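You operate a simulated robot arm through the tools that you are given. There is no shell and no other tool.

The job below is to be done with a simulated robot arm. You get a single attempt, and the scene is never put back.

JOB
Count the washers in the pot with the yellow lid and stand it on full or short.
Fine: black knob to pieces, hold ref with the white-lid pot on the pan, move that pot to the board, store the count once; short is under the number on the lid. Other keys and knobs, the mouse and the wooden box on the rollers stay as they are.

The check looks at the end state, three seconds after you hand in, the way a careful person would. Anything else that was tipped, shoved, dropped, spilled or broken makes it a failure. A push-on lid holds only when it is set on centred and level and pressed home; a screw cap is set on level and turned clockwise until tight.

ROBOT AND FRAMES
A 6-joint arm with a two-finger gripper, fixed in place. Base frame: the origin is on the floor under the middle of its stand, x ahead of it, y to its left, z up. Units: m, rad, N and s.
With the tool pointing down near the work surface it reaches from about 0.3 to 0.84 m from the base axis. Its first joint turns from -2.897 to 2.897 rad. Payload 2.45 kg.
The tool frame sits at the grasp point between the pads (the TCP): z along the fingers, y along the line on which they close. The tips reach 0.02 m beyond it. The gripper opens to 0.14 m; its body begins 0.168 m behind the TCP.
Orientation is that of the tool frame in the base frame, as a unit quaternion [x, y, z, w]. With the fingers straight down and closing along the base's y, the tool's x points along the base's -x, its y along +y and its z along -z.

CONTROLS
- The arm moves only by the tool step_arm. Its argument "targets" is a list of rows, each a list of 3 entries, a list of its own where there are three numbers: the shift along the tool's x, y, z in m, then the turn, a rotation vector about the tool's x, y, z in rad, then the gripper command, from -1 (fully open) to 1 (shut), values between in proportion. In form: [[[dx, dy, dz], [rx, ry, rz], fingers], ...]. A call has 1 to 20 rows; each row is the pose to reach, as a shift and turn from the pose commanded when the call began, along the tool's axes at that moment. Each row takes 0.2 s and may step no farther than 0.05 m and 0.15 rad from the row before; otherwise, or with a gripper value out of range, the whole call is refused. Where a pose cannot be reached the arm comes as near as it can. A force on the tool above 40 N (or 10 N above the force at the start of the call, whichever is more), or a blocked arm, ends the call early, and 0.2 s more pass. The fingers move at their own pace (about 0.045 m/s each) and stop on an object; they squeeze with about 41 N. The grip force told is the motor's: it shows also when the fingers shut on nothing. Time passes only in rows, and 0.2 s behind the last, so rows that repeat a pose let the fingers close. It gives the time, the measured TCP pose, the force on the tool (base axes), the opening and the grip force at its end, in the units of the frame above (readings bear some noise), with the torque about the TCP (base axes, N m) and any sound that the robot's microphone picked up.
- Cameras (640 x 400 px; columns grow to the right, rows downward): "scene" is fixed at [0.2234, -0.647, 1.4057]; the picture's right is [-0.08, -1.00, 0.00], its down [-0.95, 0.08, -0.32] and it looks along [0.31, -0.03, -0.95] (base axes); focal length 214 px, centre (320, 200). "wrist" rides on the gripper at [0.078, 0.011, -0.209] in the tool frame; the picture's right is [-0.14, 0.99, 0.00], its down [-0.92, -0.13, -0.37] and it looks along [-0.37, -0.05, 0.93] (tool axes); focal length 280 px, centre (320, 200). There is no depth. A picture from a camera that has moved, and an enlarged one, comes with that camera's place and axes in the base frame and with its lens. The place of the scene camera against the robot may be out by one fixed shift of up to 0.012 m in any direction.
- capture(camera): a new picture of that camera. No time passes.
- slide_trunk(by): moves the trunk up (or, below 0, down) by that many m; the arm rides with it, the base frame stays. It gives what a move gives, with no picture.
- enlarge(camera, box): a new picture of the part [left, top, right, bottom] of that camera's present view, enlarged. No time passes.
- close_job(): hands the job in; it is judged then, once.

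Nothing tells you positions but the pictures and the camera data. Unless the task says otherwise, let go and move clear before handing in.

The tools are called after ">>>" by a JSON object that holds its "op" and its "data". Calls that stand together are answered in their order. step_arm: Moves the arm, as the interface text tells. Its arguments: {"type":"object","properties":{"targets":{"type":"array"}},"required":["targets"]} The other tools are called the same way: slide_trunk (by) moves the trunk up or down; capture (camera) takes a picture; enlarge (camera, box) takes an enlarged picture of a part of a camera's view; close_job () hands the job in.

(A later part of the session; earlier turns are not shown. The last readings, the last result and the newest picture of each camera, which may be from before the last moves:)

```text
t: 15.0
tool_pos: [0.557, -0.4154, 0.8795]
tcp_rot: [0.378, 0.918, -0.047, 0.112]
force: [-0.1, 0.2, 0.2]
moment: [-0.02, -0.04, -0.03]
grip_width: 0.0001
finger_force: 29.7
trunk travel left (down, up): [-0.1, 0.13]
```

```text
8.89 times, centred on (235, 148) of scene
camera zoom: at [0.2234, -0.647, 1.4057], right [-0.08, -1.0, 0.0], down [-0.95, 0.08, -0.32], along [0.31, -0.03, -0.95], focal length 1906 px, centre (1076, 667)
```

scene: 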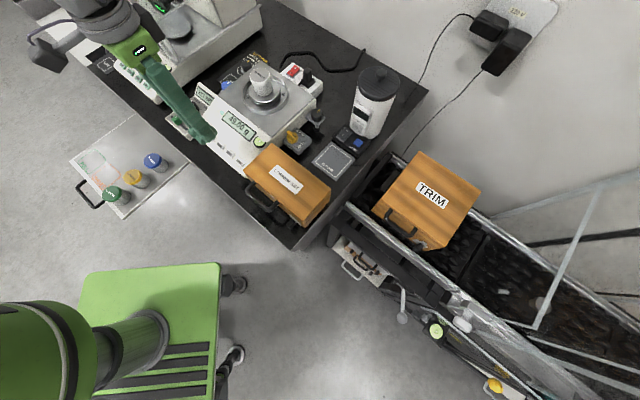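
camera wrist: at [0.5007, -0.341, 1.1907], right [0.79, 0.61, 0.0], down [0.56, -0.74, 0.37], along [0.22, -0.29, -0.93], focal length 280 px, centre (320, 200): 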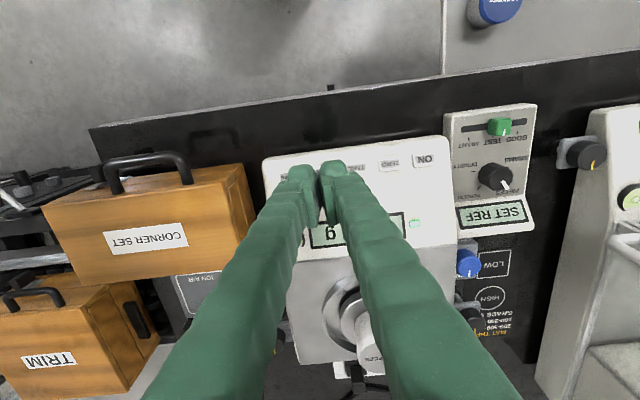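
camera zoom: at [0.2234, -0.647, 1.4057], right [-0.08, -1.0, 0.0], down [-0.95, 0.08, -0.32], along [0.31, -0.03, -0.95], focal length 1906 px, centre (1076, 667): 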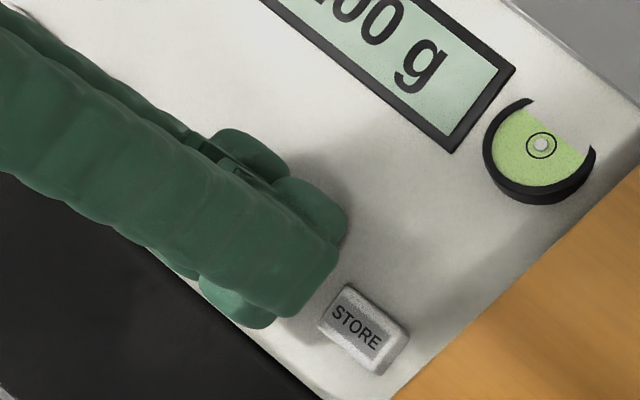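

I'm within 1–2 mm of REF with the tips about 10 mm above it. I'll nudge 1.5 mm to centre and creep down.

>>> {"op": "step_arm", "data": {"targets": [[[0.0, 0.0015, 0.0], [0, 0, 0], 1.0], [[0.0, 0.0015, 0.003], [0, 0, 0], 1.0], [[0.0, 0.0015, 0.006], [0, 0, 0], 1.0], [[0.0, 0.0015, 0.007], [0, 0, 0], 1.0]]}}

>>> {"op": "enlarge", "data": {"camera": "wrist", "box": [240, 100, 400, 220]}}

>>> {"op": "enlarge", "data": {"camera": "scene", "box": [165, 75, 265, 165]}}

```text
t: 16.0
tool_pos: [0.5602, -0.4137, 0.8725]
tcp_rot: [0.378, 0.918, -0.046, 0.113]
force: [0.2, 0.6, 0.0]
moment: [0.0, -0.01, 0.03]
grip_width: 0.006
finger_force: 28.8
trunk travel left (down, up): [-0.1, 0.13]
```

```text
3.33 times, centred on (320, 160) of wrist
camera zoom: at [0.4774, -0.3178, 1.0575], right [0.79, 0.61, 0.03], down [0.48, -0.66, 0.58], along [0.37, -0.44, -0.81], focal length 935 px, centre (320, 333)
```

zoom: 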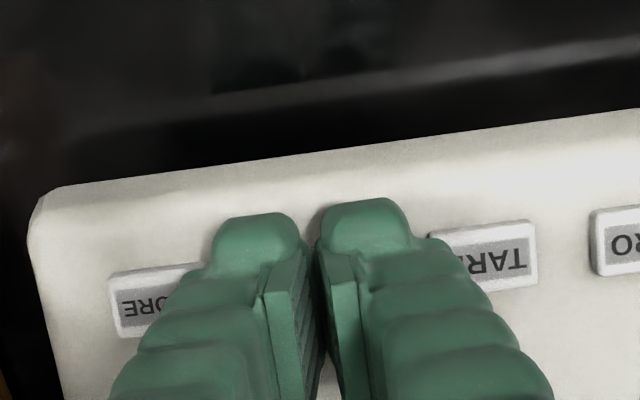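

```text
4.44 times, centred on (215, 120) of scene
camera zoom: at [0.2234, -0.647, 1.4057], right [-0.08, -1.0, 0.0], down [-0.95, 0.08, -0.32], along [0.31, -0.03, -0.95], focal length 953 px, centre (787, 556)
```

zoom: 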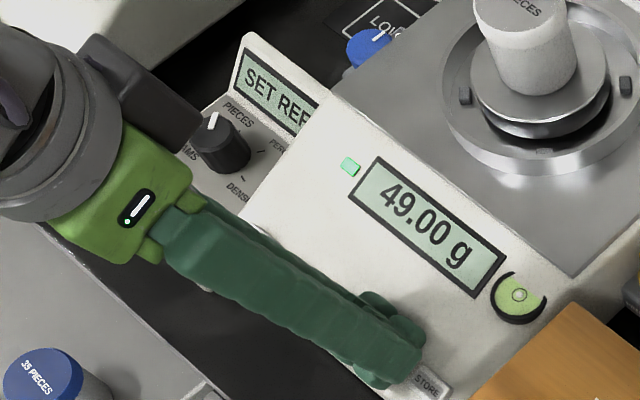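

The tips are now centred on REF (within 1 mm), about 2 mm above it. I'll creep down for contact.

>>> {"op": "step_arm", "data": {"targets": [[[0.0, 0.0, 0.001], [0, 0, 0], 1.0], [[0.0, 0.0, 0.002], [0, 0, 0], 1.0], [[0.0, 0.0, 0.003], [0, 0, 0], 1.0]]}}

>>> {"op": "enlarge", "data": {"camera": "scene", "box": [165, 75, 265, 165]}}

```text
t: 16.8
tool_pos: [0.5588, -0.415, 0.8709]
tcp_rot: [0.378, 0.918, -0.046, 0.113]
force: [-0.3, 0.3, 1.7]
moment: [0.01, -0.01, -0.01]
grip_width: 0.0059
finger_force: 29.5
trunk travel left (down, up): [-0.1, 0.13]
heard: click
```

```text
4.44 times, centred on (215, 120) of scene
camera zoom: at [0.2234, -0.647, 1.4057], right [-0.08, -1.0, 0.0], down [-0.95, 0.08, -0.32], along [0.31, -0.03, -0.95], focal length 953 px, centre (787, 556)
```

zoom: 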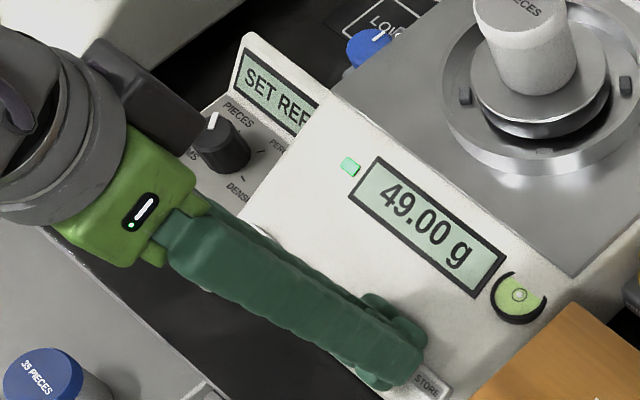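

I heard a click, so REF is down with a light force. I'll hold it there and watch the display.

>>> {"op": "step_arm", "data": {"targets": [[[0.0, 0.0, 0.0005], [0, 0, 0], 1.0], [[0.0, 0.0, 0.0005], [0, 0, 0], 1.0], [[0.0, 0.0, 0.0005], [0, 0, 0], 1.0], [[0.0, 0.0, 0.0005], [0, 0, 0], 1.0], [[0.0, 0.0, 0.0005], [0, 0, 0], 1.0]]}}

>>> {"op": "enlarge", "data": {"camera": "scene", "box": [165, 75, 265, 165]}}

```text
t: 18.0
tool_pos: [0.559, -0.4141, 0.8686]
tcp_rot: [0.379, 0.917, -0.046, 0.113]
force: [0.6, 1.3, 2.5]
moment: [-0.03, -0.06, 0.02]
grip_width: 0.0063
finger_force: 29.4
trunk travel left (down, up): [-0.1, 0.13]
```

```text
4.44 times, centred on (215, 120) of scene
camera zoom: at [0.2234, -0.647, 1.4057], right [-0.08, -1.0, 0.0], down [-0.95, 0.08, -0.32], along [0.31, -0.03, -0.95], focal length 953 px, centre (787, 556)
```

zoom: 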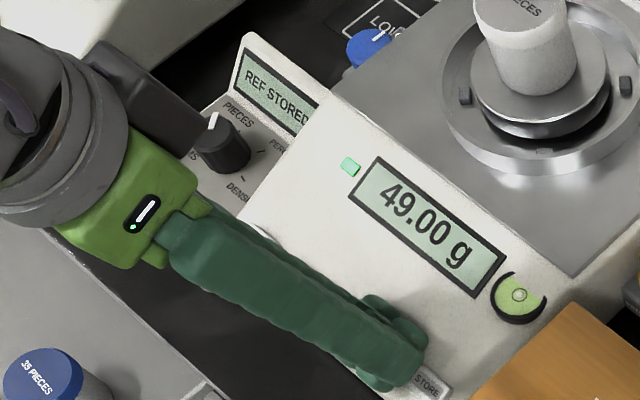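

The side display reads "REF STORED". I'll back off the key along the tool axis.

>>> {"op": "step_arm", "data": {"targets": [[[0.0, 0.0, -0.01], [0, 0, 0], 1.0], [[0.0, 0.0, -0.05], [0, 0, 0], 1.0], [[0.0, 0.0, -0.1], [0, 0, 0], 1.0]]}}

>>> {"op": "enlarge", "data": {"camera": "scene", "box": [165, 45, 325, 165]}}

>>> {"op": "capture", "data": {"camera": "wrist"}}

```text
t: 18.8
tool_pos: [0.5397, -0.3968, 0.9694]
tcp_rot: [0.379, 0.918, -0.046, 0.113]
force: [-0.1, 0.1, 0.5]
moment: [-0.02, 0.03, -0.02]
grip_width: 0.0
finger_force: 29.0
trunk travel left (down, up): [-0.1, 0.13]
```

```text
3.33 times, centred on (245, 105) of scene
camera zoom: at [0.2234, -0.647, 1.4057], right [-0.08, -1.0, 0.0], down [-0.95, 0.08, -0.32], along [0.31, -0.03, -0.95], focal length 715 px, centre (570, 517)
```

zoom: 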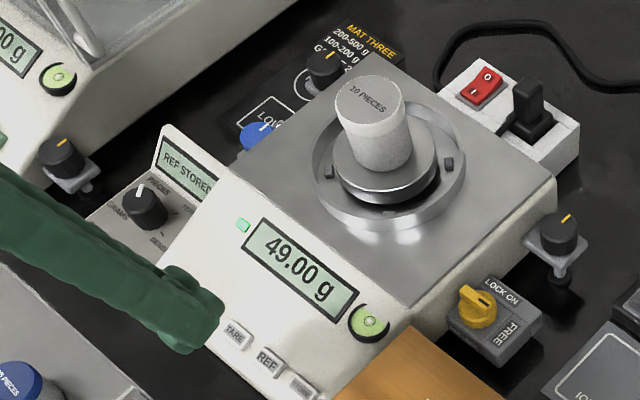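

```text
taken
camera wrist: at [0.4578, -0.2999, 1.1538], right [0.79, 0.61, 0.03], down [0.48, -0.66, 0.58], along [0.37, -0.44, -0.81], focal length 280 px, centre (320, 200)
```

wrist: 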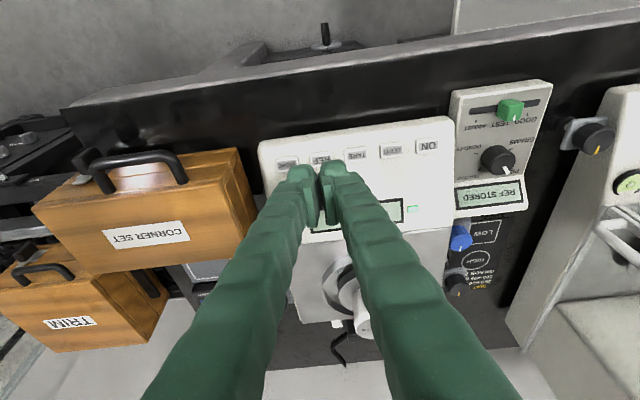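

REF is stored and the white-lid pot is next. It sits at about e1=0.89 m out (r≈0.90), beyond the straight-down reach, so I'll approach tilted about 25° with the fingers open, keeping high, and check the view first.

>>> {"op": "step_arm", "data": {"targets": [[[-0.009, 0, -0.036], [0, 0, 0], 0.5], [[-0.0182, 0, -0.0728], [0, 0, 0], -0.43], [[-0.0611, 0.011, -0.0621], [0, -0.048, 0], -0.43], [[-0.104, 0.022, -0.0514], [0, -0.096, 0], -0.43], [[-0.147, 0.033, -0.0407], [0, -0.144, 0], -0.43], [[-0.1899, 0.044, -0.03], [0, -0.192, 0], -0.43], [[-0.1899, 0.044, -0.03], [0, -0.192, 0], -0.43]]}}

>>> {"op": "capture", "data": {"camera": "wrist"}}

>>> {"op": "capture", "data": {"camera": "scene"}}

```text
t: 20.4
tool_pos: [0.698, -0.4882, 1.0413]
tcp_rot: [0.373, 0.902, -0.083, 0.2]
force: [-0.2, 0.3, 0.1]
moment: [0.04, 0.0, -0.02]
grip_width: 0.1003
finger_force: 0.0
trunk travel left (down, up): [-0.1, 0.13]
```

```text
taken
camera wrist: at [0.5928, -0.3677, 1.1991], right [0.79, 0.61, 0.06], down [0.39, -0.57, 0.72], along [0.48, -0.55, -0.69], focal length 280 px, centre (320, 200)
```

wrist: 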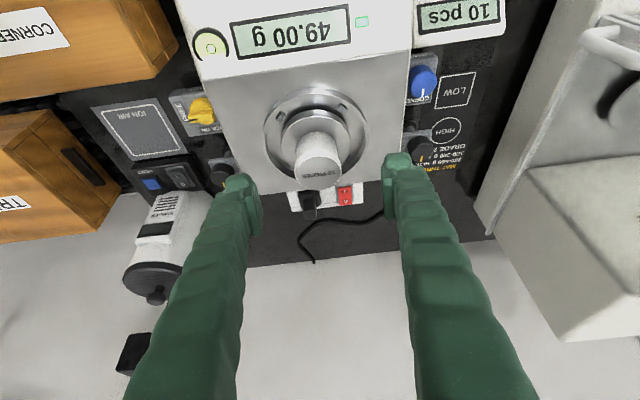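

```text
taken
```

scene: 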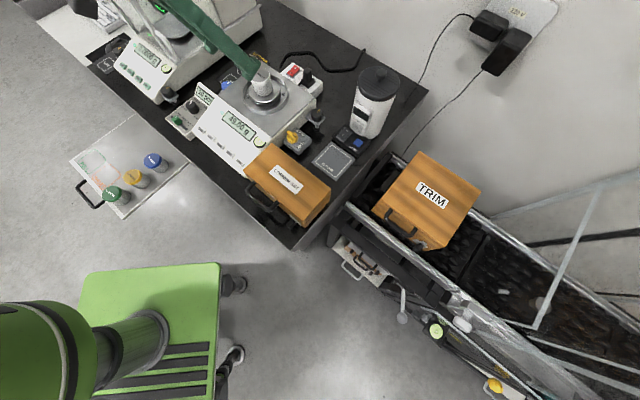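

The side display reads "10 pcs", so the reference worked. I'll zoom in on the pot and pan.

>>> {"op": "enlarge", "data": {"camera": "wrist", "box": [250, 80, 390, 200]}}

>>> {"op": "enlarge", "data": {"camera": "scene", "box": [220, 50, 320, 120]}}

```text
3.33 times, centred on (320, 140) of wrist
camera zoom: at [0.5928, -0.3677, 1.1991], right [0.79, 0.61, 0.06], down [0.39, -0.57, 0.72], along [0.48, -0.55, -0.69], focal length 935 px, centre (320, 400)
```

zoom: 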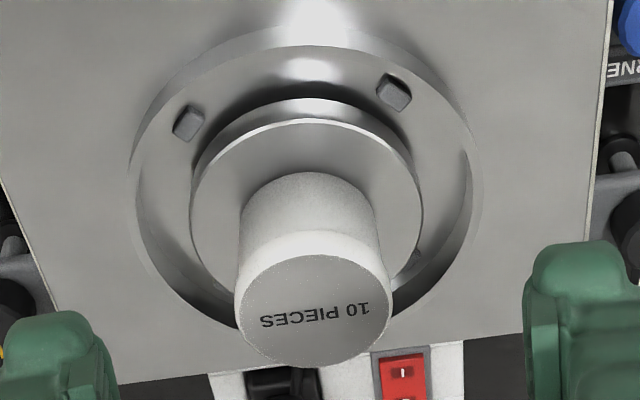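

```text
5.71 times, centred on (270, 85) of scene
camera zoom: at [0.2234, -0.647, 1.4057], right [-0.08, -1.0, 0.0], down [-0.95, 0.08, -0.32], along [0.31, -0.03, -0.95], focal length 1226 px, centre (606, 857)
```

zoom: 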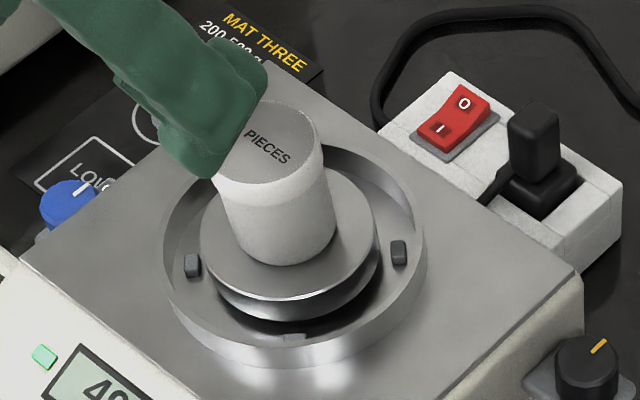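

To choose a grip height that stays below the lid rim, I'll check the pad shape close up.

>>> {"op": "enlarge", "data": {"camera": "wrist", "box": [365, 140, 445, 240]}}

>>> {"op": "enlarge", "data": {"camera": "wrist", "box": [200, 150, 290, 260]}}

>>> {"op": "enlarge", "data": {"camera": "scene", "box": [200, 30, 290, 90]}}

```text
4.00 times, centred on (405, 190) of wrist
camera zoom: at [0.5928, -0.3677, 1.1991], right [0.79, 0.61, 0.06], down [0.39, -0.57, 0.72], along [0.48, -0.55, -0.69], focal length 1122 px, centre (-20, 240)
```

zoom: 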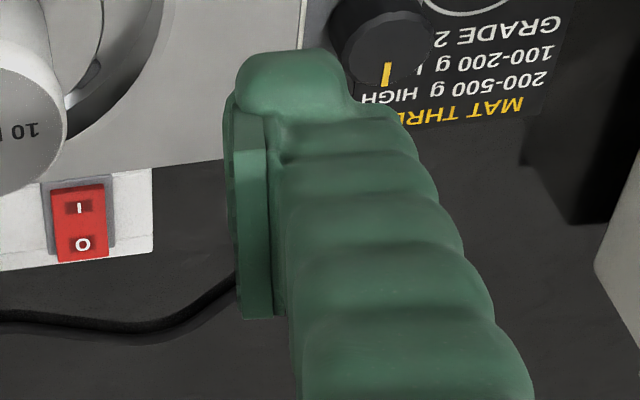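

```text
3.64 times, centred on (245, 205) of wrist
camera zoom: at [0.5928, -0.3677, 1.1991], right [0.79, 0.61, 0.06], down [0.39, -0.57, 0.72], along [0.48, -0.55, -0.69], focal length 1020 px, centre (593, 182)
```

zoom: 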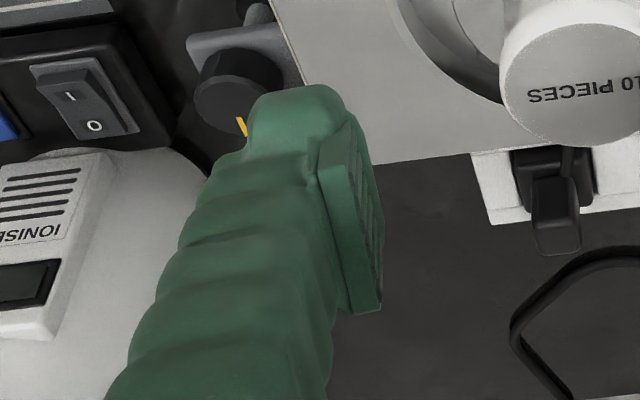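

```text
6.67 times, centred on (245, 60) of scene
camera zoom: at [0.2234, -0.647, 1.4057], right [-0.08, -1.0, 0.0], down [-0.95, 0.08, -0.32], along [0.31, -0.03, -0.95], focal length 1430 px, centre (820, 1133)
```

zoom: 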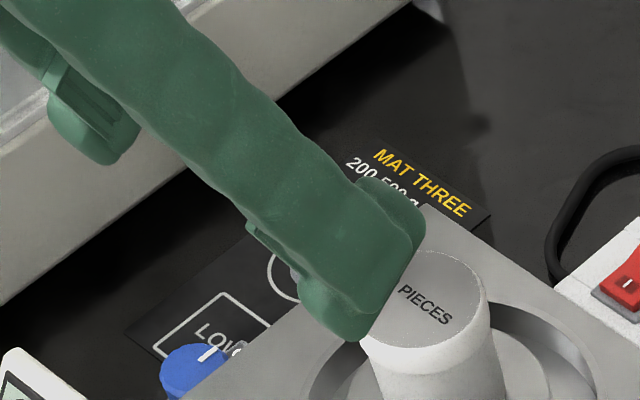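

The pads are about 31 mm wide and reach above the lid line, so I'll grip the body near the pad edge, just under the lid. I'll move to a close pre-grasp around the white pot with the opening at 0.08 m.

>>> {"op": "step_arm", "data": {"targets": [[[0.002, -0.003, 0.02], [0, 0, 0], -0.143], [[0.004, -0.003, 0.035], [0, 0, 0], -0.143], [[0.006, -0.003, 0.052], [0, 0, 0], -0.143], [[0.0081, -0.003, 0.0697], [0, 0, 0], -0.143], [[0.0081, -0.003, 0.0697], [0, 0, 0], -0.143]]}}

>>> {"op": "enlarge", "data": {"camera": "wrist", "box": [240, 90, 400, 220]}}

>>> {"op": "enlarge", "data": {"camera": "scene", "box": [220, 45, 320, 115]}}

```text
t: 21.6
tool_pos: [0.7127, -0.5092, 0.9731]
tcp_rot: [0.373, 0.903, -0.082, 0.2]
force: [0.1, -0.2, 0.3]
moment: [0.01, -0.01, -0.01]
grip_width: 0.0798
finger_force: 0.0
trunk travel left (down, up): [-0.1, 0.13]
```

```text
3.08 times, centred on (320, 155) of wrist
camera zoom: at [0.6073, -0.3886, 1.1308], right [0.79, 0.61, 0.06], down [0.39, -0.57, 0.72], along [0.48, -0.55, -0.69], focal length 863 px, centre (320, 338)
```

zoom: 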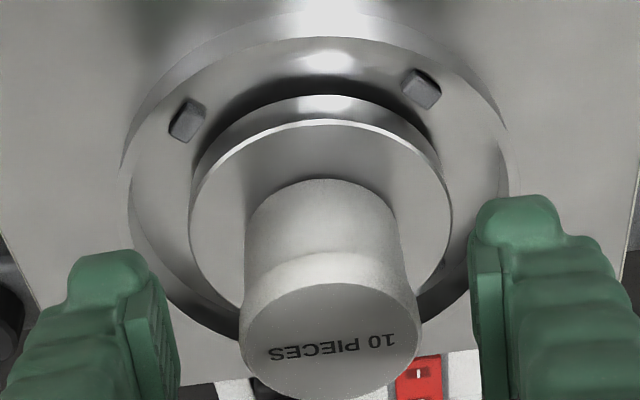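

```text
5.71 times, centred on (270, 80) of scene
camera zoom: at [0.2234, -0.647, 1.4057], right [-0.08, -1.0, 0.0], down [-0.95, 0.08, -0.32], along [0.31, -0.03, -0.95], focal length 1226 px, centre (606, 886)
```

zoom: 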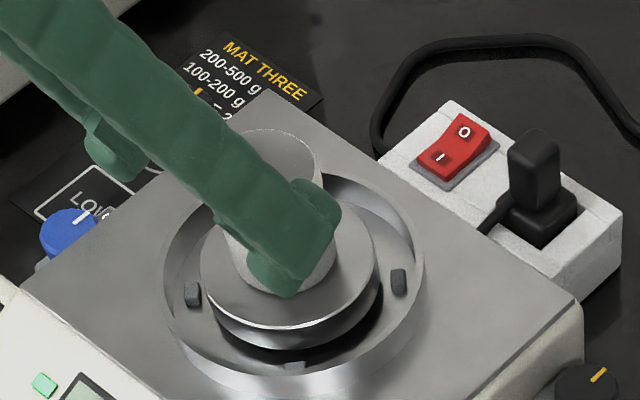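

The pot axis is at e1≈0.891, e2≈-0.144, with its base at z≈0.899 and lid top at 0.958. I'll descend to grip height now.

>>> {"op": "step_arm", "data": {"targets": [[[0.0012, 0, 0.0115], [0, 0, 0], -0.143], [[0.0025, 0, 0.023], [0, 0, 0], -0.143], [[0.0037, 0, 0.0345], [0, 0, 0], -0.143], [[0.0045, 0, 0.0415], [0, 0, 0], -0.143], [[0.005, 0, 0.0458], [0, 0, 0], -0.143], [[0.005, 0, 0.0458], [0, 0, 0], -0.143]]}}

>>> {"op": "enlarge", "data": {"camera": "wrist", "box": [240, 110, 400, 240]}}

>>> {"op": "enlarge", "data": {"camera": "scene", "box": [220, 45, 320, 115]}}

```text
t: 23.0
tool_pos: [0.7231, -0.5202, 0.9323]
tcp_rot: [0.372, 0.903, -0.083, 0.2]
force: [0.5, -0.5, 0.1]
moment: [0.03, -0.01, 0.0]
grip_width: 0.0803
finger_force: 0.1
trunk travel left (down, up): [-0.1, 0.13]
```

```text
3.08 times, centred on (320, 175) of wrist
camera zoom: at [0.6181, -0.4004, 1.089], right [0.79, 0.61, 0.06], down [0.39, -0.57, 0.72], along [0.48, -0.55, -0.69], focal length 863 px, centre (320, 277)
```

zoom: 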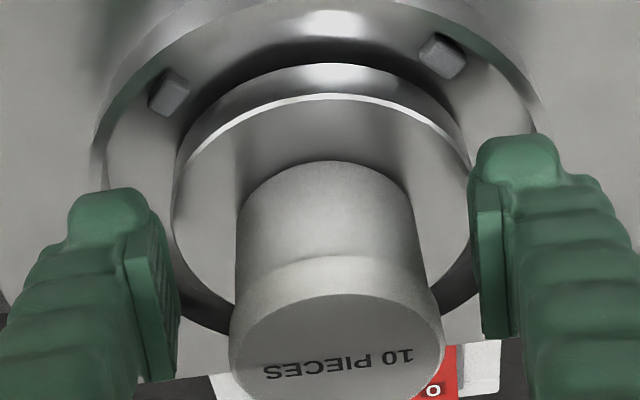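

```text
5.71 times, centred on (270, 80) of scene
camera zoom: at [0.2234, -0.647, 1.4057], right [-0.08, -1.0, 0.0], down [-0.95, 0.08, -0.32], along [0.31, -0.03, -0.95], focal length 1226 px, centre (606, 886)
```

zoom: 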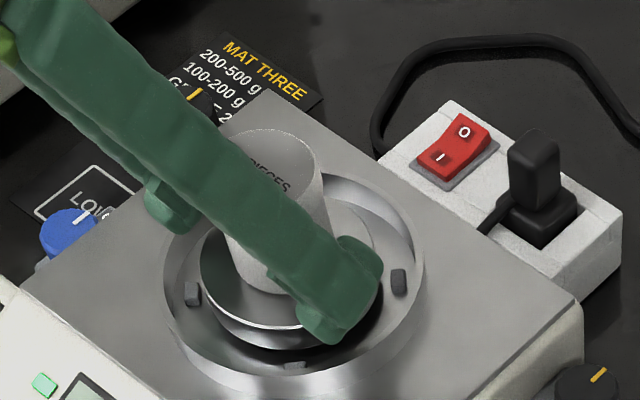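

The fingers straddle the pot body with the lid band just beyond the pad edge. I'll shift 1 mm and close gently.

>>> {"op": "step_arm", "data": {"targets": [[[0, 0.001, 0], [0, 0, 0], -0.1], [[0, 0.001, 0], [0, 0, 0], 0.05], [[0, 0.001, 0], [0, 0, 0], 0.2], [[0, 0.001, 0], [0, 0, 0], 0.3], [[0, 0.001, 0], [0, 0, 0], 0.4], [[0, 0.001, 0], [0, 0, 0], 0.6], [[0, 0.001, 0], [0, 0, 0], 1.0], [[0, 0.001, 0], [0, 0, 0], 1.0]]}}

>>> {"op": "enlarge", "data": {"camera": "wrist", "box": [240, 110, 400, 240]}}

>>> {"op": "enlarge", "data": {"camera": "scene", "box": [220, 45, 320, 115]}}

```text
t: 24.8
tool_pos: [0.7234, -0.5182, 0.9325]
tcp_rot: [0.372, 0.903, -0.083, 0.201]
force: [-0.8, 0.8, 0.8]
moment: [-0.01, -0.03, 0.01]
grip_width: 0.0514
finger_force: 41.5
trunk travel left (down, up): [-0.1, 0.13]
```

```text
3.08 times, centred on (320, 175) of wrist
camera zoom: at [0.6184, -0.3991, 1.0897], right [0.79, 0.61, 0.06], down [0.39, -0.57, 0.72], along [0.48, -0.55, -0.69], focal length 863 px, centre (320, 277)
```

zoom: 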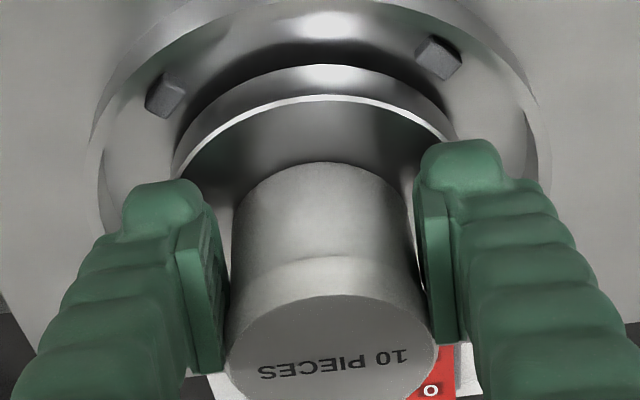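

```text
5.71 times, centred on (270, 80) of scene
camera zoom: at [0.2234, -0.647, 1.4057], right [-0.08, -1.0, 0.0], down [-0.95, 0.08, -0.32], along [0.31, -0.03, -0.95], focal length 1226 px, centre (606, 886)
```

zoom: 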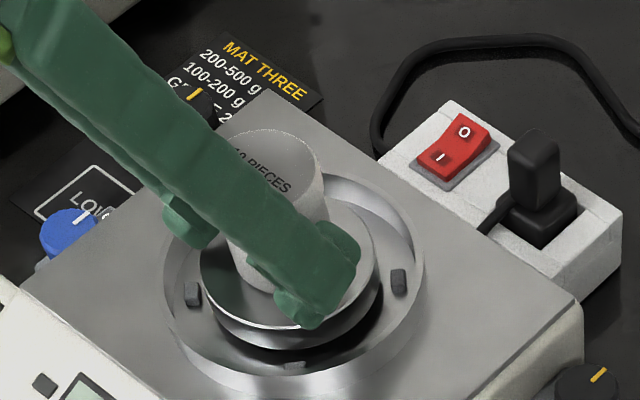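

The grip is firm at 0.051 m on the body. I'll lift straight up and check that the pot stays upright.

>>> {"op": "step_arm", "data": {"targets": [[[-0.0042, 0, -0.0091], [0, 0, 0], 1.0], [[-0.0127, 0, -0.0272], [0, 0, 0], 1.0], [[-0.0254, 0, -0.0543], [0, 0, 0], 1.0], [[-0.0423, 0, -0.0905], [0, 0, 0], 1.0]]}}

>>> {"op": "capture", "data": {"camera": "wrist"}}

>>> {"op": "capture", "data": {"camera": "scene"}}

```text
t: 25.8
tool_pos: [0.7197, -0.5191, 1.0307]
tcp_rot: [0.372, 0.903, -0.082, 0.2]
force: [0.2, 0.0, 0.1]
moment: [-0.02, 0.02, -0.01]
grip_width: 0.0516
finger_force: 40.6
trunk travel left (down, up): [-0.1, 0.13]
```

```text
taken
camera wrist: at [0.6151, -0.4002, 1.1886], right [0.79, 0.61, 0.06], down [0.39, -0.57, 0.72], along [0.48, -0.55, -0.69], focal length 280 px, centre (320, 200)
```

wrist: 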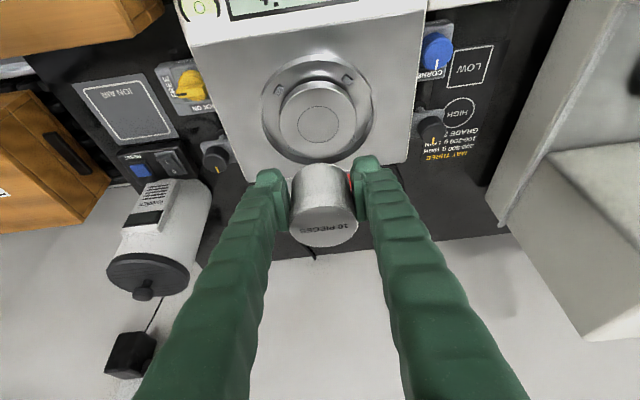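

```text
taken
```

scene: 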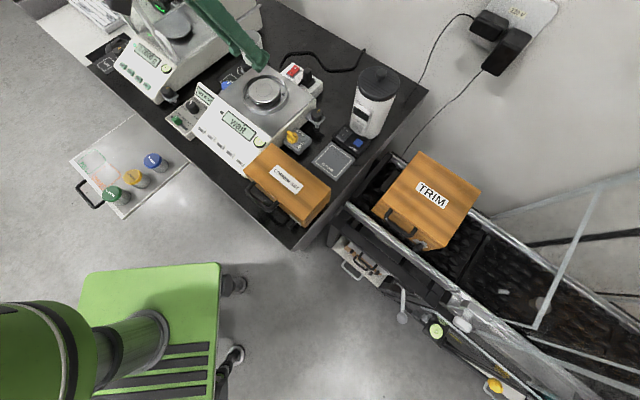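

The pot lifted cleanly and the display says something like "wait". I'll enlarge the display and the pan.

>>> {"op": "enlarge", "data": {"camera": "scene", "box": [180, 65, 300, 145]}}

>>> {"op": "enlarge", "data": {"camera": "wrist", "box": [250, 40, 390, 160]}}

>>> {"op": "enlarge", "data": {"camera": "wrist", "box": [250, 140, 400, 260]}}

```text
5.00 times, centred on (240, 105) of scene
camera zoom: at [0.2234, -0.647, 1.4057], right [-0.08, -1.0, 0.0], down [-0.95, 0.08, -0.32], along [0.31, -0.03, -0.95], focal length 1072 px, centre (720, 675)
```

zoom: 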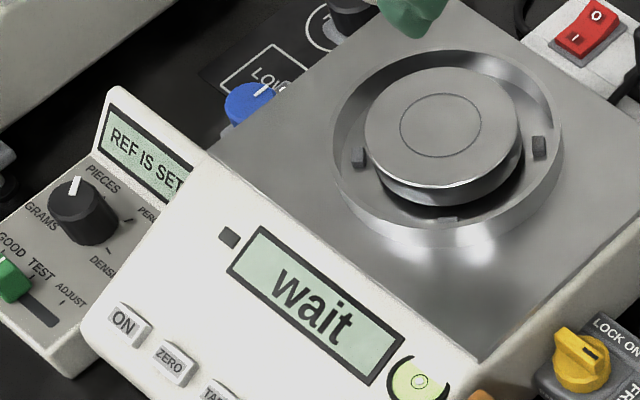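

```text
3.33 times, centred on (320, 100) of wrist
camera zoom: at [0.6151, -0.4002, 1.1886], right [0.79, 0.61, 0.06], down [0.39, -0.57, 0.72], along [0.48, -0.55, -0.69], focal length 935 px, centre (320, 533)
```

zoom: 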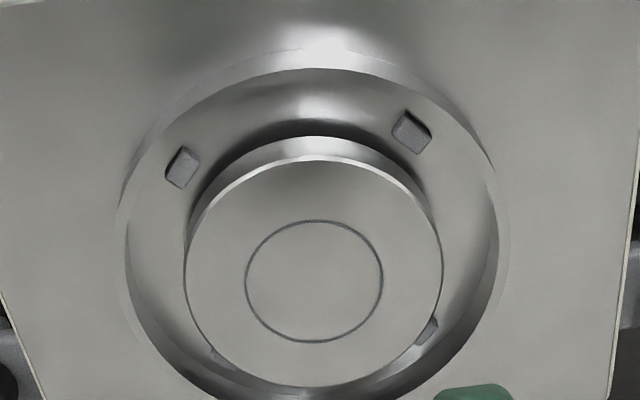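

```text
3.33 times, centred on (325, 200) of wrist
camera zoom: at [0.6151, -0.4002, 1.1886], right [0.79, 0.61, 0.06], down [0.39, -0.57, 0.72], along [0.48, -0.55, -0.69], focal length 935 px, centre (303, 200)
```

zoom: 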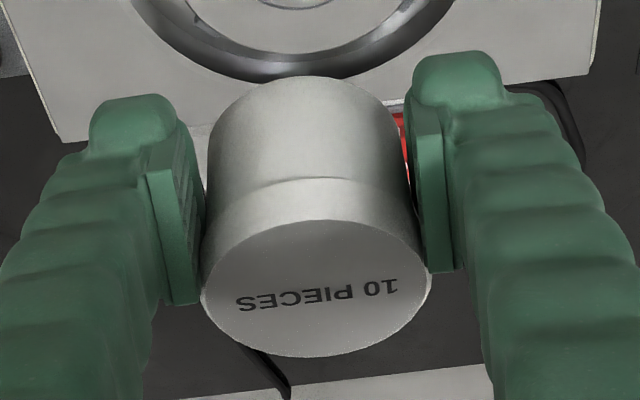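

The display reads "wait / REF IS SET" and the pan, with its marked circle, is empty. I'll carry the white pot back toward the front edge, then left over the board.

>>> {"op": "step_arm", "data": {"targets": [[[0.0441, 0, -0.0206], [0, 0, 0], 1.0], [[0.0881, 0, -0.0411], [0, 0, 0], 1.0], [[0.1322, 0, -0.0617], [0, 0, 0], 1.0], [[0.1763, 0, -0.0822], [0, 0, 0], 1.0], [[0.2203, 0, -0.1028], [0, 0, 0], 1.0], [[0.2644, 0, -0.1233], [0, 0, 0], 1.0], [[0.3084, 0, -0.1439], [0, 0, 0], 1.0], [[0.3525, 0, -0.1644], [0, 0, 0], 1.0]]}}

>>> {"op": "capture", "data": {"camera": "scene"}}

```text
t: 27.6
tool_pos: [0.4452, -0.24, 1.0346]
tcp_rot: [0.372, 0.903, -0.083, 0.2]
force: [-0.7, 0.6, -0.2]
moment: [-0.03, 0.0, 0.02]
grip_width: 0.0515
finger_force: 40.7
trunk travel left (down, up): [-0.1, 0.13]
```

```text
taken
```

scene: 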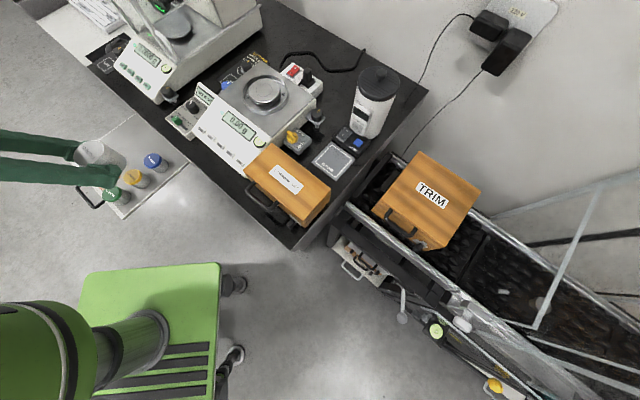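

The pan now reads 0.00 g. I'll move left over the board.

>>> {"op": "step_arm", "data": {"targets": [[[0, 0.047, 0], [0, 0, 0], 1.0], [[0, 0.094, 0], [0, 0, 0], 1.0], [[0, 0.141, 0], [0, 0, 0], 1.0], [[0, 0.188, 0], [0, 0, 0], 1.0], [[0, 0.235, 0], [0, 0, 0], 1.0], [[0, 0.282, 0], [0, 0, 0], 1.0], [[0, 0.329, 0], [0, 0, 0], 1.0], [[0, 0.375, 0], [0, 0, 0], 1.0]]}}

>>> {"op": "capture", "data": {"camera": "scene"}}

>>> {"op": "capture", "data": {"camera": "wrist"}}

```text
t: 29.4
tool_pos: [0.7131, 0.021, 1.0312]
tcp_rot: [0.373, 0.903, -0.083, 0.199]
force: [0.5, 0.9, -0.6]
moment: [-0.03, 0.01, -0.03]
grip_width: 0.0512
finger_force: 40.7
trunk travel left (down, up): [-0.1, 0.13]
```

```text
taken
```

scene: 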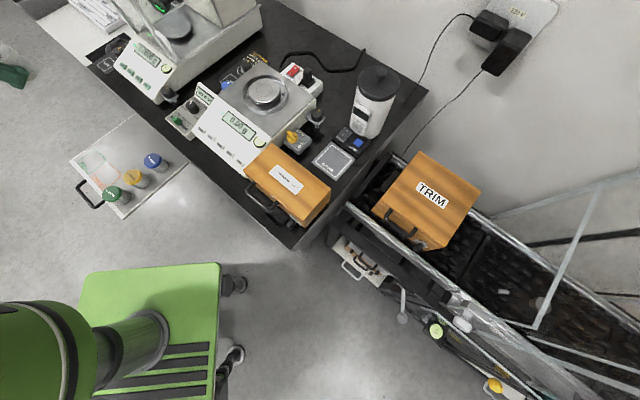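

```text
taken
camera wrist: at [0.6076, 0.1414, 1.1895], right [0.79, 0.61, 0.06], down [0.39, -0.57, 0.72], along [0.48, -0.55, -0.69], focal length 280 px, centre (320, 200)
```

wrist: 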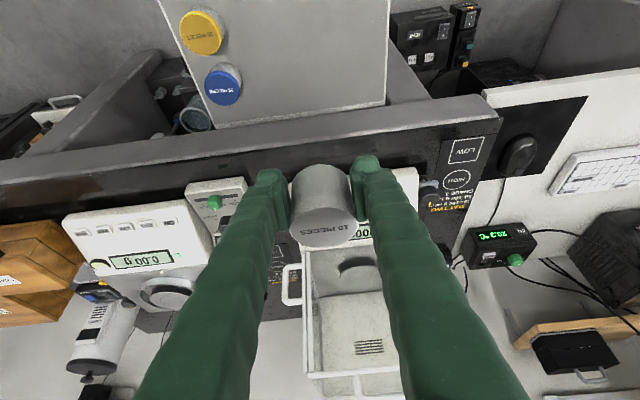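

The board is ahead of the bench edge and the pot hovers over its free area at about e1=0.50, e2=-0.52. I'll zoom in on the lids to triangulate the board height.

>>> {"op": "enlarge", "data": {"camera": "wrist", "box": [140, 0, 400, 140]}}

>>> {"op": "enlarge", "data": {"camera": "scene", "box": [60, 110, 200, 220]}}

>>> {"op": "enlarge", "data": {"camera": "wrist", "box": [60, 210, 230, 310]}}

```text
2.46 times, centred on (270, 70) of wrist
camera zoom: at [0.6076, 0.1414, 1.1895], right [0.79, 0.61, 0.06], down [0.39, -0.57, 0.72], along [0.48, -0.55, -0.69], focal length 690 px, centre (443, 520)
```

zoom: 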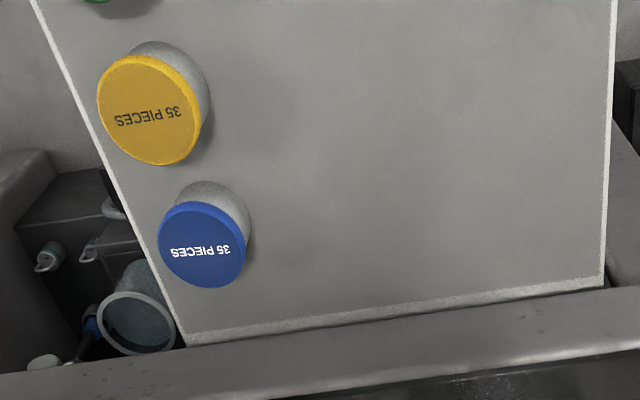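

```text
3.64 times, centred on (130, 165) of scene
camera zoom: at [0.2234, -0.647, 1.4057], right [-0.08, -1.0, 0.0], down [-0.95, 0.08, -0.32], along [0.31, -0.03, -0.95], focal length 780 px, centre (1011, 327)
```

zoom: 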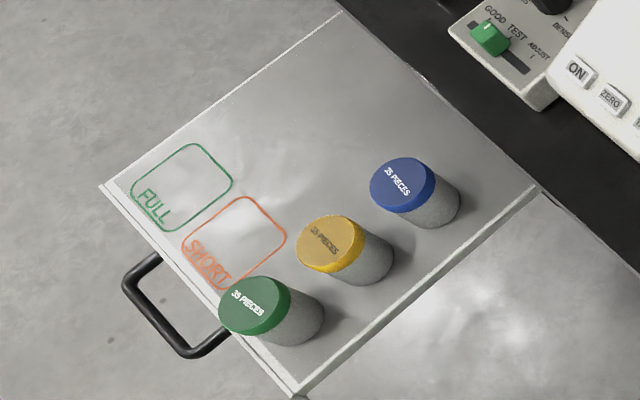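

```text
3.76 times, centred on (145, 260) of wrist
camera zoom: at [0.6076, 0.1414, 1.1895], right [0.79, 0.61, 0.06], down [0.39, -0.57, 0.72], along [0.48, -0.55, -0.69], focal length 1056 px, centre (979, -26)
```

zoom: 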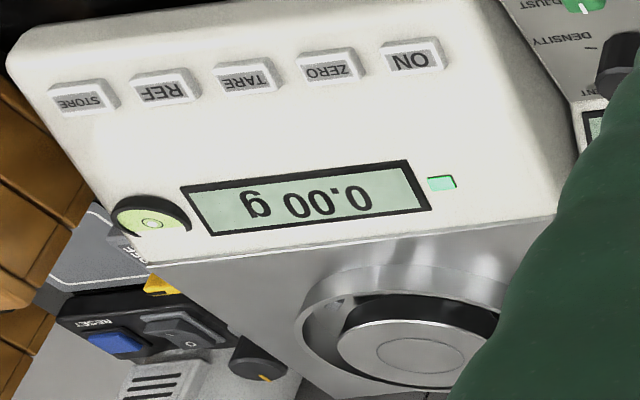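

The blue lid top triangulates cleanly to z=0.7375, giving the board surface at about 0.68 and the yellow pot at e1≈0.439, e2≈-0.372. I expect board contact at TCP z≈0.713, so I'll lower to just above that first.

>>> {"op": "step_arm", "data": {"targets": [[[0.0187, 0, 0.04], [0, 0, 0], 1.0], [[0.0373, 0, 0.08], [0, 0, 0], 1.0], [[0.056, 0, 0.12], [0, 0, 0], 1.0], [[0.0747, 0, 0.16], [0, 0, 0], 1.0], [[0.0933, 0, 0.2], [0, 0, 0], 1.0], [[0.112, 0, 0.24], [0, 0, 0], 1.0], [[0.1247, 0, 0.2671], [0, 0, 0], 1.0], [[0.1289, 0, 0.2762], [0, 0, 0], 1.0]]}}

>>> {"op": "capture", "data": {"camera": "wrist"}}

>>> {"op": "enlarge", "data": {"camera": "scene", "box": [40, 80, 200, 220]}}

```text
t: 31.2
tool_pos: [0.7128, 0.0218, 0.7276]
tcp_rot: [0.373, 0.902, -0.083, 0.201]
force: [0.5, -0.3, -0.1]
moment: [0.03, 0.02, -0.02]
grip_width: 0.0508
finger_force: 41.2
trunk travel left (down, up): [-0.1, 0.13]
```

```text
taken
camera wrist: at [0.607, 0.1418, 0.884], right [0.79, 0.61, 0.06], down [0.39, -0.57, 0.72], along [0.48, -0.55, -0.69], focal length 280 px, centre (320, 200)
```

wrist: 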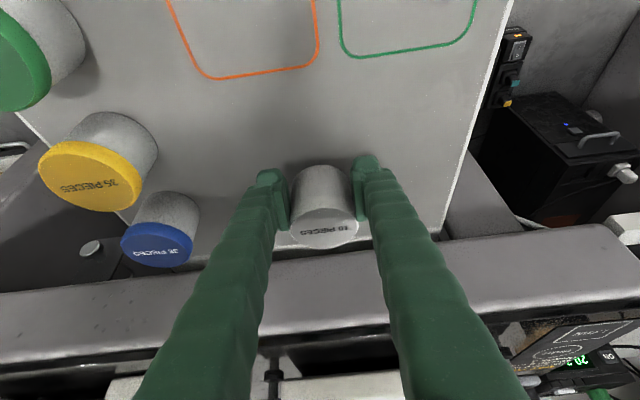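

```text
2.86 times, centred on (120, 150) of scene
camera zoom: at [0.2234, -0.647, 1.4057], right [-0.08, -1.0, 0.0], down [-0.95, 0.08, -0.32], along [0.31, -0.03, -0.95], focal length 613 px, centre (891, 343)
```

zoom: 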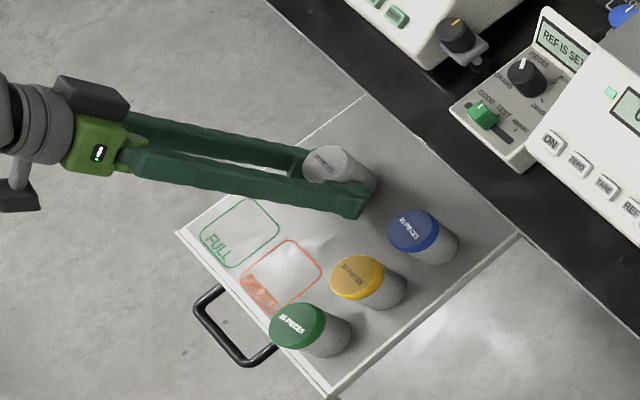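

The position is clear of everything, so I'll creep down toward the board.

>>> {"op": "step_arm", "data": {"targets": [[[0.0017, 0, 0.0036], [0, 0, 0], 1.0], [[0.0034, 0, 0.0072], [0, 0, 0], 1.0], [[0.0042, 0, 0.0091], [0, 0, 0], 1.0]]}}

>>> {"op": "enlarge", "data": {"camera": "wrist", "box": [250, 140, 400, 260]}}

>>> {"op": "enlarge", "data": {"camera": "scene", "box": [95, 105, 185, 165]}}

```text
t: 32.0
tool_pos: [0.7123, 0.0213, 0.7185]
tcp_rot: [0.371, 0.903, -0.082, 0.201]
force: [-2.3, 0.0, 10.4]
moment: [-0.05, -0.01, -0.01]
grip_width: 0.0507
finger_force: 40.7
trunk travel left (down, up): [-0.1, 0.13]
```

```text
3.33 times, centred on (325, 200) of wrist
camera zoom: at [0.6069, 0.1411, 0.8753], right [0.79, 0.61, 0.06], down [0.39, -0.57, 0.72], along [0.48, -0.55, -0.69], focal length 935 px, centre (303, 200)
```

zoom: 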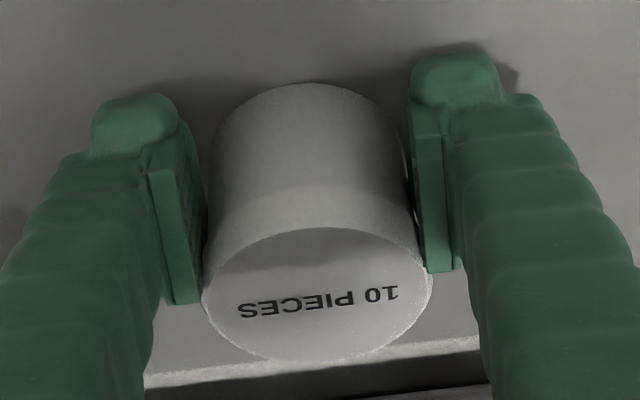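

```text
6.67 times, centred on (140, 135) of scene
camera zoom: at [0.2234, -0.647, 1.4057], right [-0.08, -1.0, 0.0], down [-0.95, 0.08, -0.32], along [0.31, -0.03, -0.95], focal length 1430 px, centre (1520, 633)
```

zoom: 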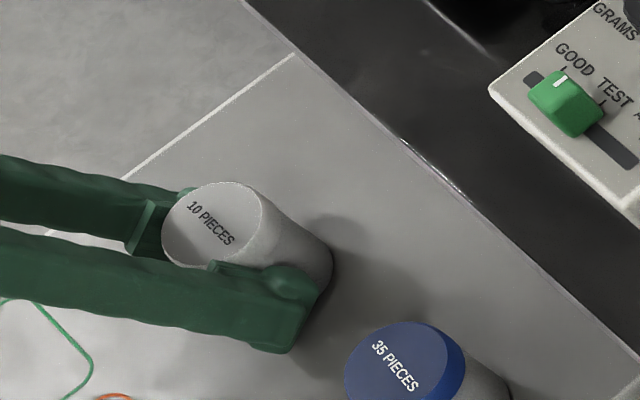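

Contact at 10 N: the pot is on the board. I'll ease up about 0.7 mm, then open gradually.

>>> {"op": "step_arm", "data": {"targets": [[[-0.0003, 0, -0.0007], [0, 0, 0], 1.0], [[-0.0003, 0, -0.0007], [0, 0, 0], 1.0]]}}

```text
t: 32.6
tool_pos: [0.711, 0.0209, 0.7179]
tcp_rot: [0.372, 0.903, -0.083, 0.201]
force: [1.9, 1.2, 6.1]
moment: [-0.01, -0.11, 0.05]
grip_width: 0.0506
finger_force: 40.7
trunk travel left (down, up): [-0.1, 0.13]
```

>>> {"op": "step_arm", "data": {"targets": [[[-0.0003, 0, -0.0006], [0, 0, 0], 0.25], [[-0.0003, 0, -0.0006], [0, 0, 0], 0.2], [[-0.0003, 0, -0.0006], [0, 0, 0], 0.1], [[-0.0003, 0, -0.0006], [0, 0, 0], 0.0], [[-0.0003, 0, -0.0006], [0, 0, 0], -0.143], [[-0.0003, 0, -0.0006], [0, 0, 0], -0.143]]}}

>>> {"op": "enlarge", "data": {"camera": "wrist", "box": [250, 140, 400, 260]}}

>>> {"op": "enlarge", "data": {"camera": "scene", "box": [95, 105, 185, 165]}}

```text
t: 34.0
tool_pos: [0.7103, 0.0208, 0.7176]
tcp_rot: [0.372, 0.903, -0.082, 0.199]
force: [0.9, 0.2, 0.2]
moment: [0.03, -0.02, -0.03]
grip_width: 0.0802
finger_force: 0.0
trunk travel left (down, up): [-0.1, 0.13]
```

```text
3.33 times, centred on (325, 200) of wrist
camera zoom: at [0.6063, 0.1414, 0.8762], right [0.79, 0.61, 0.06], down [0.39, -0.57, 0.72], along [0.48, -0.55, -0.69], focal length 935 px, centre (303, 200)
```

zoom: 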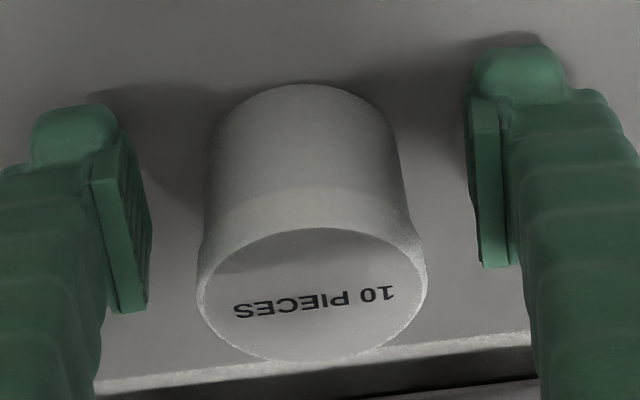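

```text
6.67 times, centred on (140, 135) of scene
camera zoom: at [0.2234, -0.647, 1.4057], right [-0.08, -1.0, 0.0], down [-0.95, 0.08, -0.32], along [0.31, -0.03, -0.95], focal length 1430 px, centre (1520, 633)
```

zoom: 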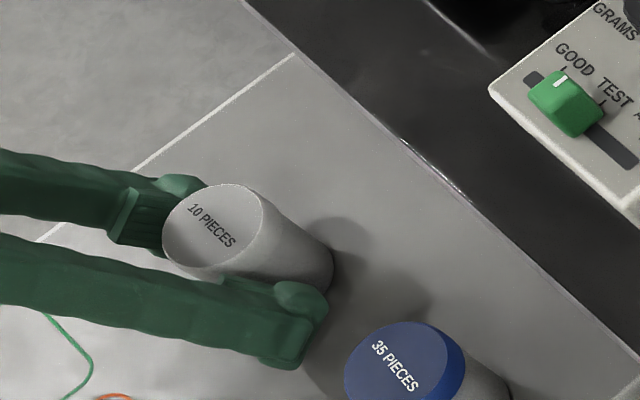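

The white pot is standing upright on the board and released. I'll retreat along the fingers, rise, and move over to the yellow pot.

>>> {"op": "step_arm", "data": {"targets": [[[0, 0, -0.03], [0, 0, 0], -0.143], [[0, 0, -0.06], [0, 0, 0], -0.143], [[-0.0212, 0, -0.1053], [0, 0, 0], -0.143], [[-0.0423, 0, -0.1505], [0, 0, 0], -0.143], [[-0.0291, -0.0363, -0.1567], [0, 0, 0], -0.143], [[-0.0159, -0.0725, -0.1629], [0, 0, 0], -0.143], [[-0.0026, -0.1088, -0.169], [0, 0, 0], -0.143], [[0.0106, -0.145, -0.1752], [0, 0, 0], -0.143], [[0.0106, -0.145, -0.1752], [0, 0, 0], -0.143]]}}

>>> {"op": "capture", "data": {"camera": "wrist"}}

>>> {"op": "enlarge", "data": {"camera": "scene", "box": [40, 80, 200, 220]}}

```text
t: 36.0
tool_pos: [0.5493, -0.0245, 0.8717]
tcp_rot: [0.373, 0.903, -0.085, 0.197]
force: [0.4, -0.1, 0.2]
moment: [0.02, -0.02, 0.04]
grip_width: 0.0803
finger_force: 0.1
trunk travel left (down, up): [-0.1, 0.13]
```

```text
taken
camera wrist: at [0.4463, 0.0972, 1.0293], right [0.79, 0.61, 0.05], down [0.4, -0.57, 0.72], along [0.47, -0.55, -0.69], focal length 280 px, centre (320, 200)
```

wrist: 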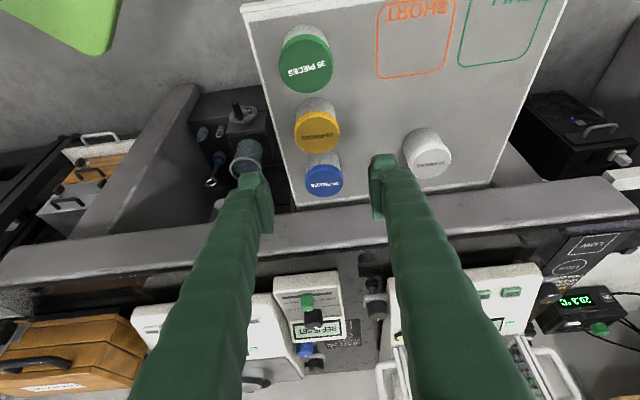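

```text
2.86 times, centred on (120, 150) of scene
camera zoom: at [0.2234, -0.647, 1.4057], right [-0.08, -1.0, 0.0], down [-0.95, 0.08, -0.32], along [0.31, -0.03, -0.95], focal length 613 px, centre (891, 343)
```

zoom: 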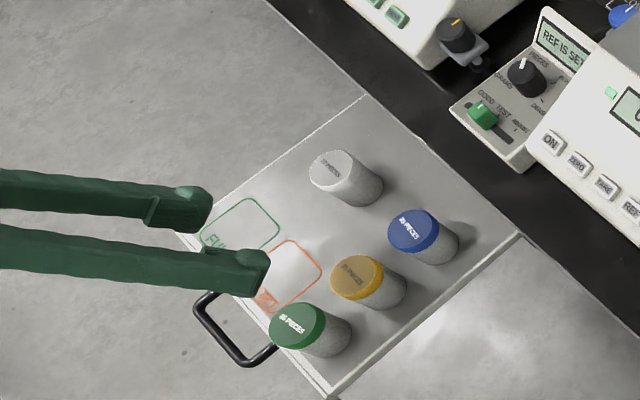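

The white pot stands on the board beside the others. I'll zoom in on the yellow pot to line up.

>>> {"op": "enlarge", "data": {"camera": "wrist", "box": [250, 80, 390, 200]}}

>>> {"op": "enlarge", "data": {"camera": "wrist", "box": [330, 0, 570, 110]}}

```text
3.33 times, centred on (320, 140) of wrist
camera zoom: at [0.4463, 0.0972, 1.0293], right [0.79, 0.61, 0.05], down [0.4, -0.57, 0.72], along [0.47, -0.55, -0.69], focal length 935 px, centre (320, 400)
```

zoom: 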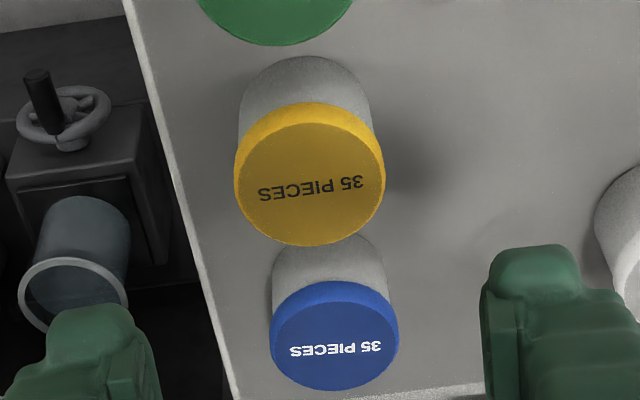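

```text
2.67 times, centred on (450, 55) of wrist
camera zoom: at [0.4463, 0.0972, 1.0293], right [0.79, 0.61, 0.05], down [0.4, -0.57, 0.72], along [0.47, -0.55, -0.69], focal length 748 px, centre (-27, 587)
```

zoom: 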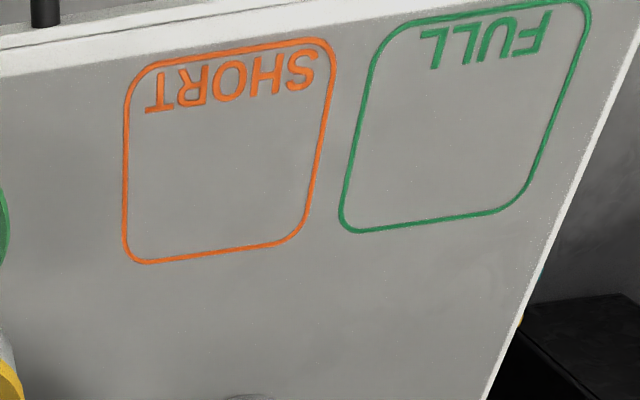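

The yellow pot axis is at e1≈0.437, e2≈-0.372, lid top ≈0.742. I'll descend to a pre-grasp 50 mm back from the grip.

>>> {"op": "step_arm", "data": {"targets": [[[0.0156, -0.0002, 0.0321], [0, 0, 0], -0.143], [[0.0312, -0.0004, 0.0641], [0, 0, 0], -0.143], [[0.0468, -0.0004, 0.0962], [0, 0, 0], -0.143], [[0.0468, -0.0004, 0.0962], [0, 0, 0], -0.143]]}}

>>> {"op": "capture", "data": {"camera": "wrist"}}

>>> {"op": "enlarge", "data": {"camera": "wrist", "box": [240, 110, 400, 230]}}

>>> {"op": "enlarge", "data": {"camera": "scene", "box": [60, 120, 180, 210]}}

```text
t: 37.0
tool_pos: [0.581, -0.0163, 0.7781]
tcp_rot: [0.372, 0.904, -0.096, 0.187]
force: [-0.3, 0.0, -0.3]
moment: [0.03, 0.02, -0.02]
grip_width: 0.0802
finger_force: 0.3
out of reach, approached as far as the arm can: row 1, 2, 3, 4
trunk travel left (down, up): [-0.1, 0.13]
```

```text
taken
camera wrist: at [0.482, 0.1068, 0.9361], right [0.79, 0.61, 0.02], down [0.41, -0.56, 0.72], along [0.45, -0.56, -0.7], focal length 280 px, centre (320, 200)
```

wrist: 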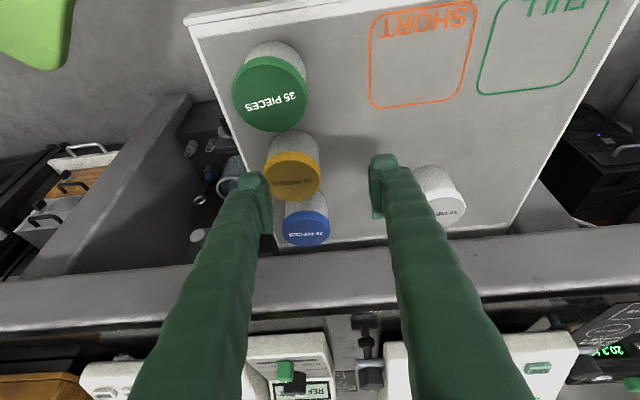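

```text
3.33 times, centred on (320, 170) of wrist
camera zoom: at [0.482, 0.1068, 0.9361], right [0.79, 0.61, 0.02], down [0.41, -0.56, 0.72], along [0.45, -0.56, -0.7], focal length 935 px, centre (320, 300)
```

zoom: 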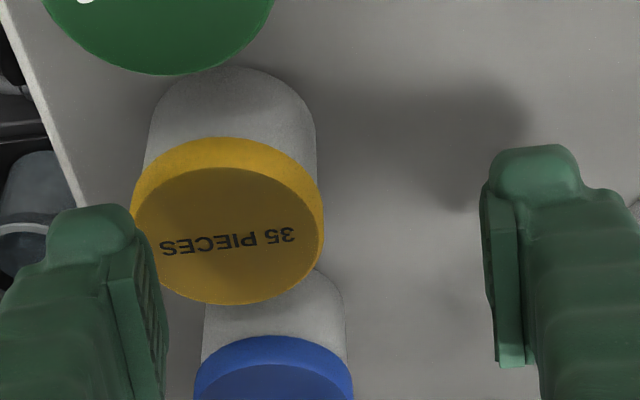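

```text
4.44 times, centred on (120, 165) of scene
camera zoom: at [0.2234, -0.647, 1.4057], right [-0.08, -1.0, 0.0], down [-0.95, 0.08, -0.32], along [0.31, -0.03, -0.95], focal length 953 px, centre (1209, 356)
```

zoom: 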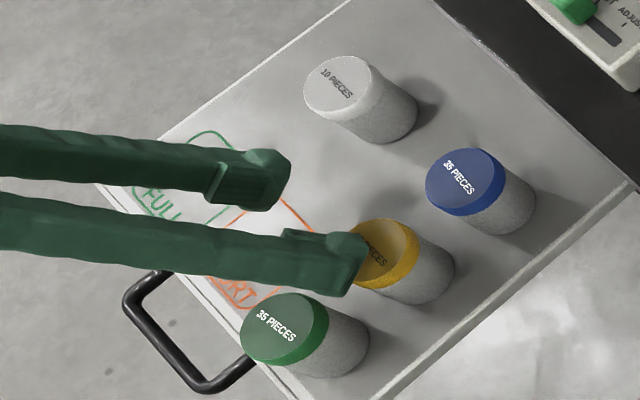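

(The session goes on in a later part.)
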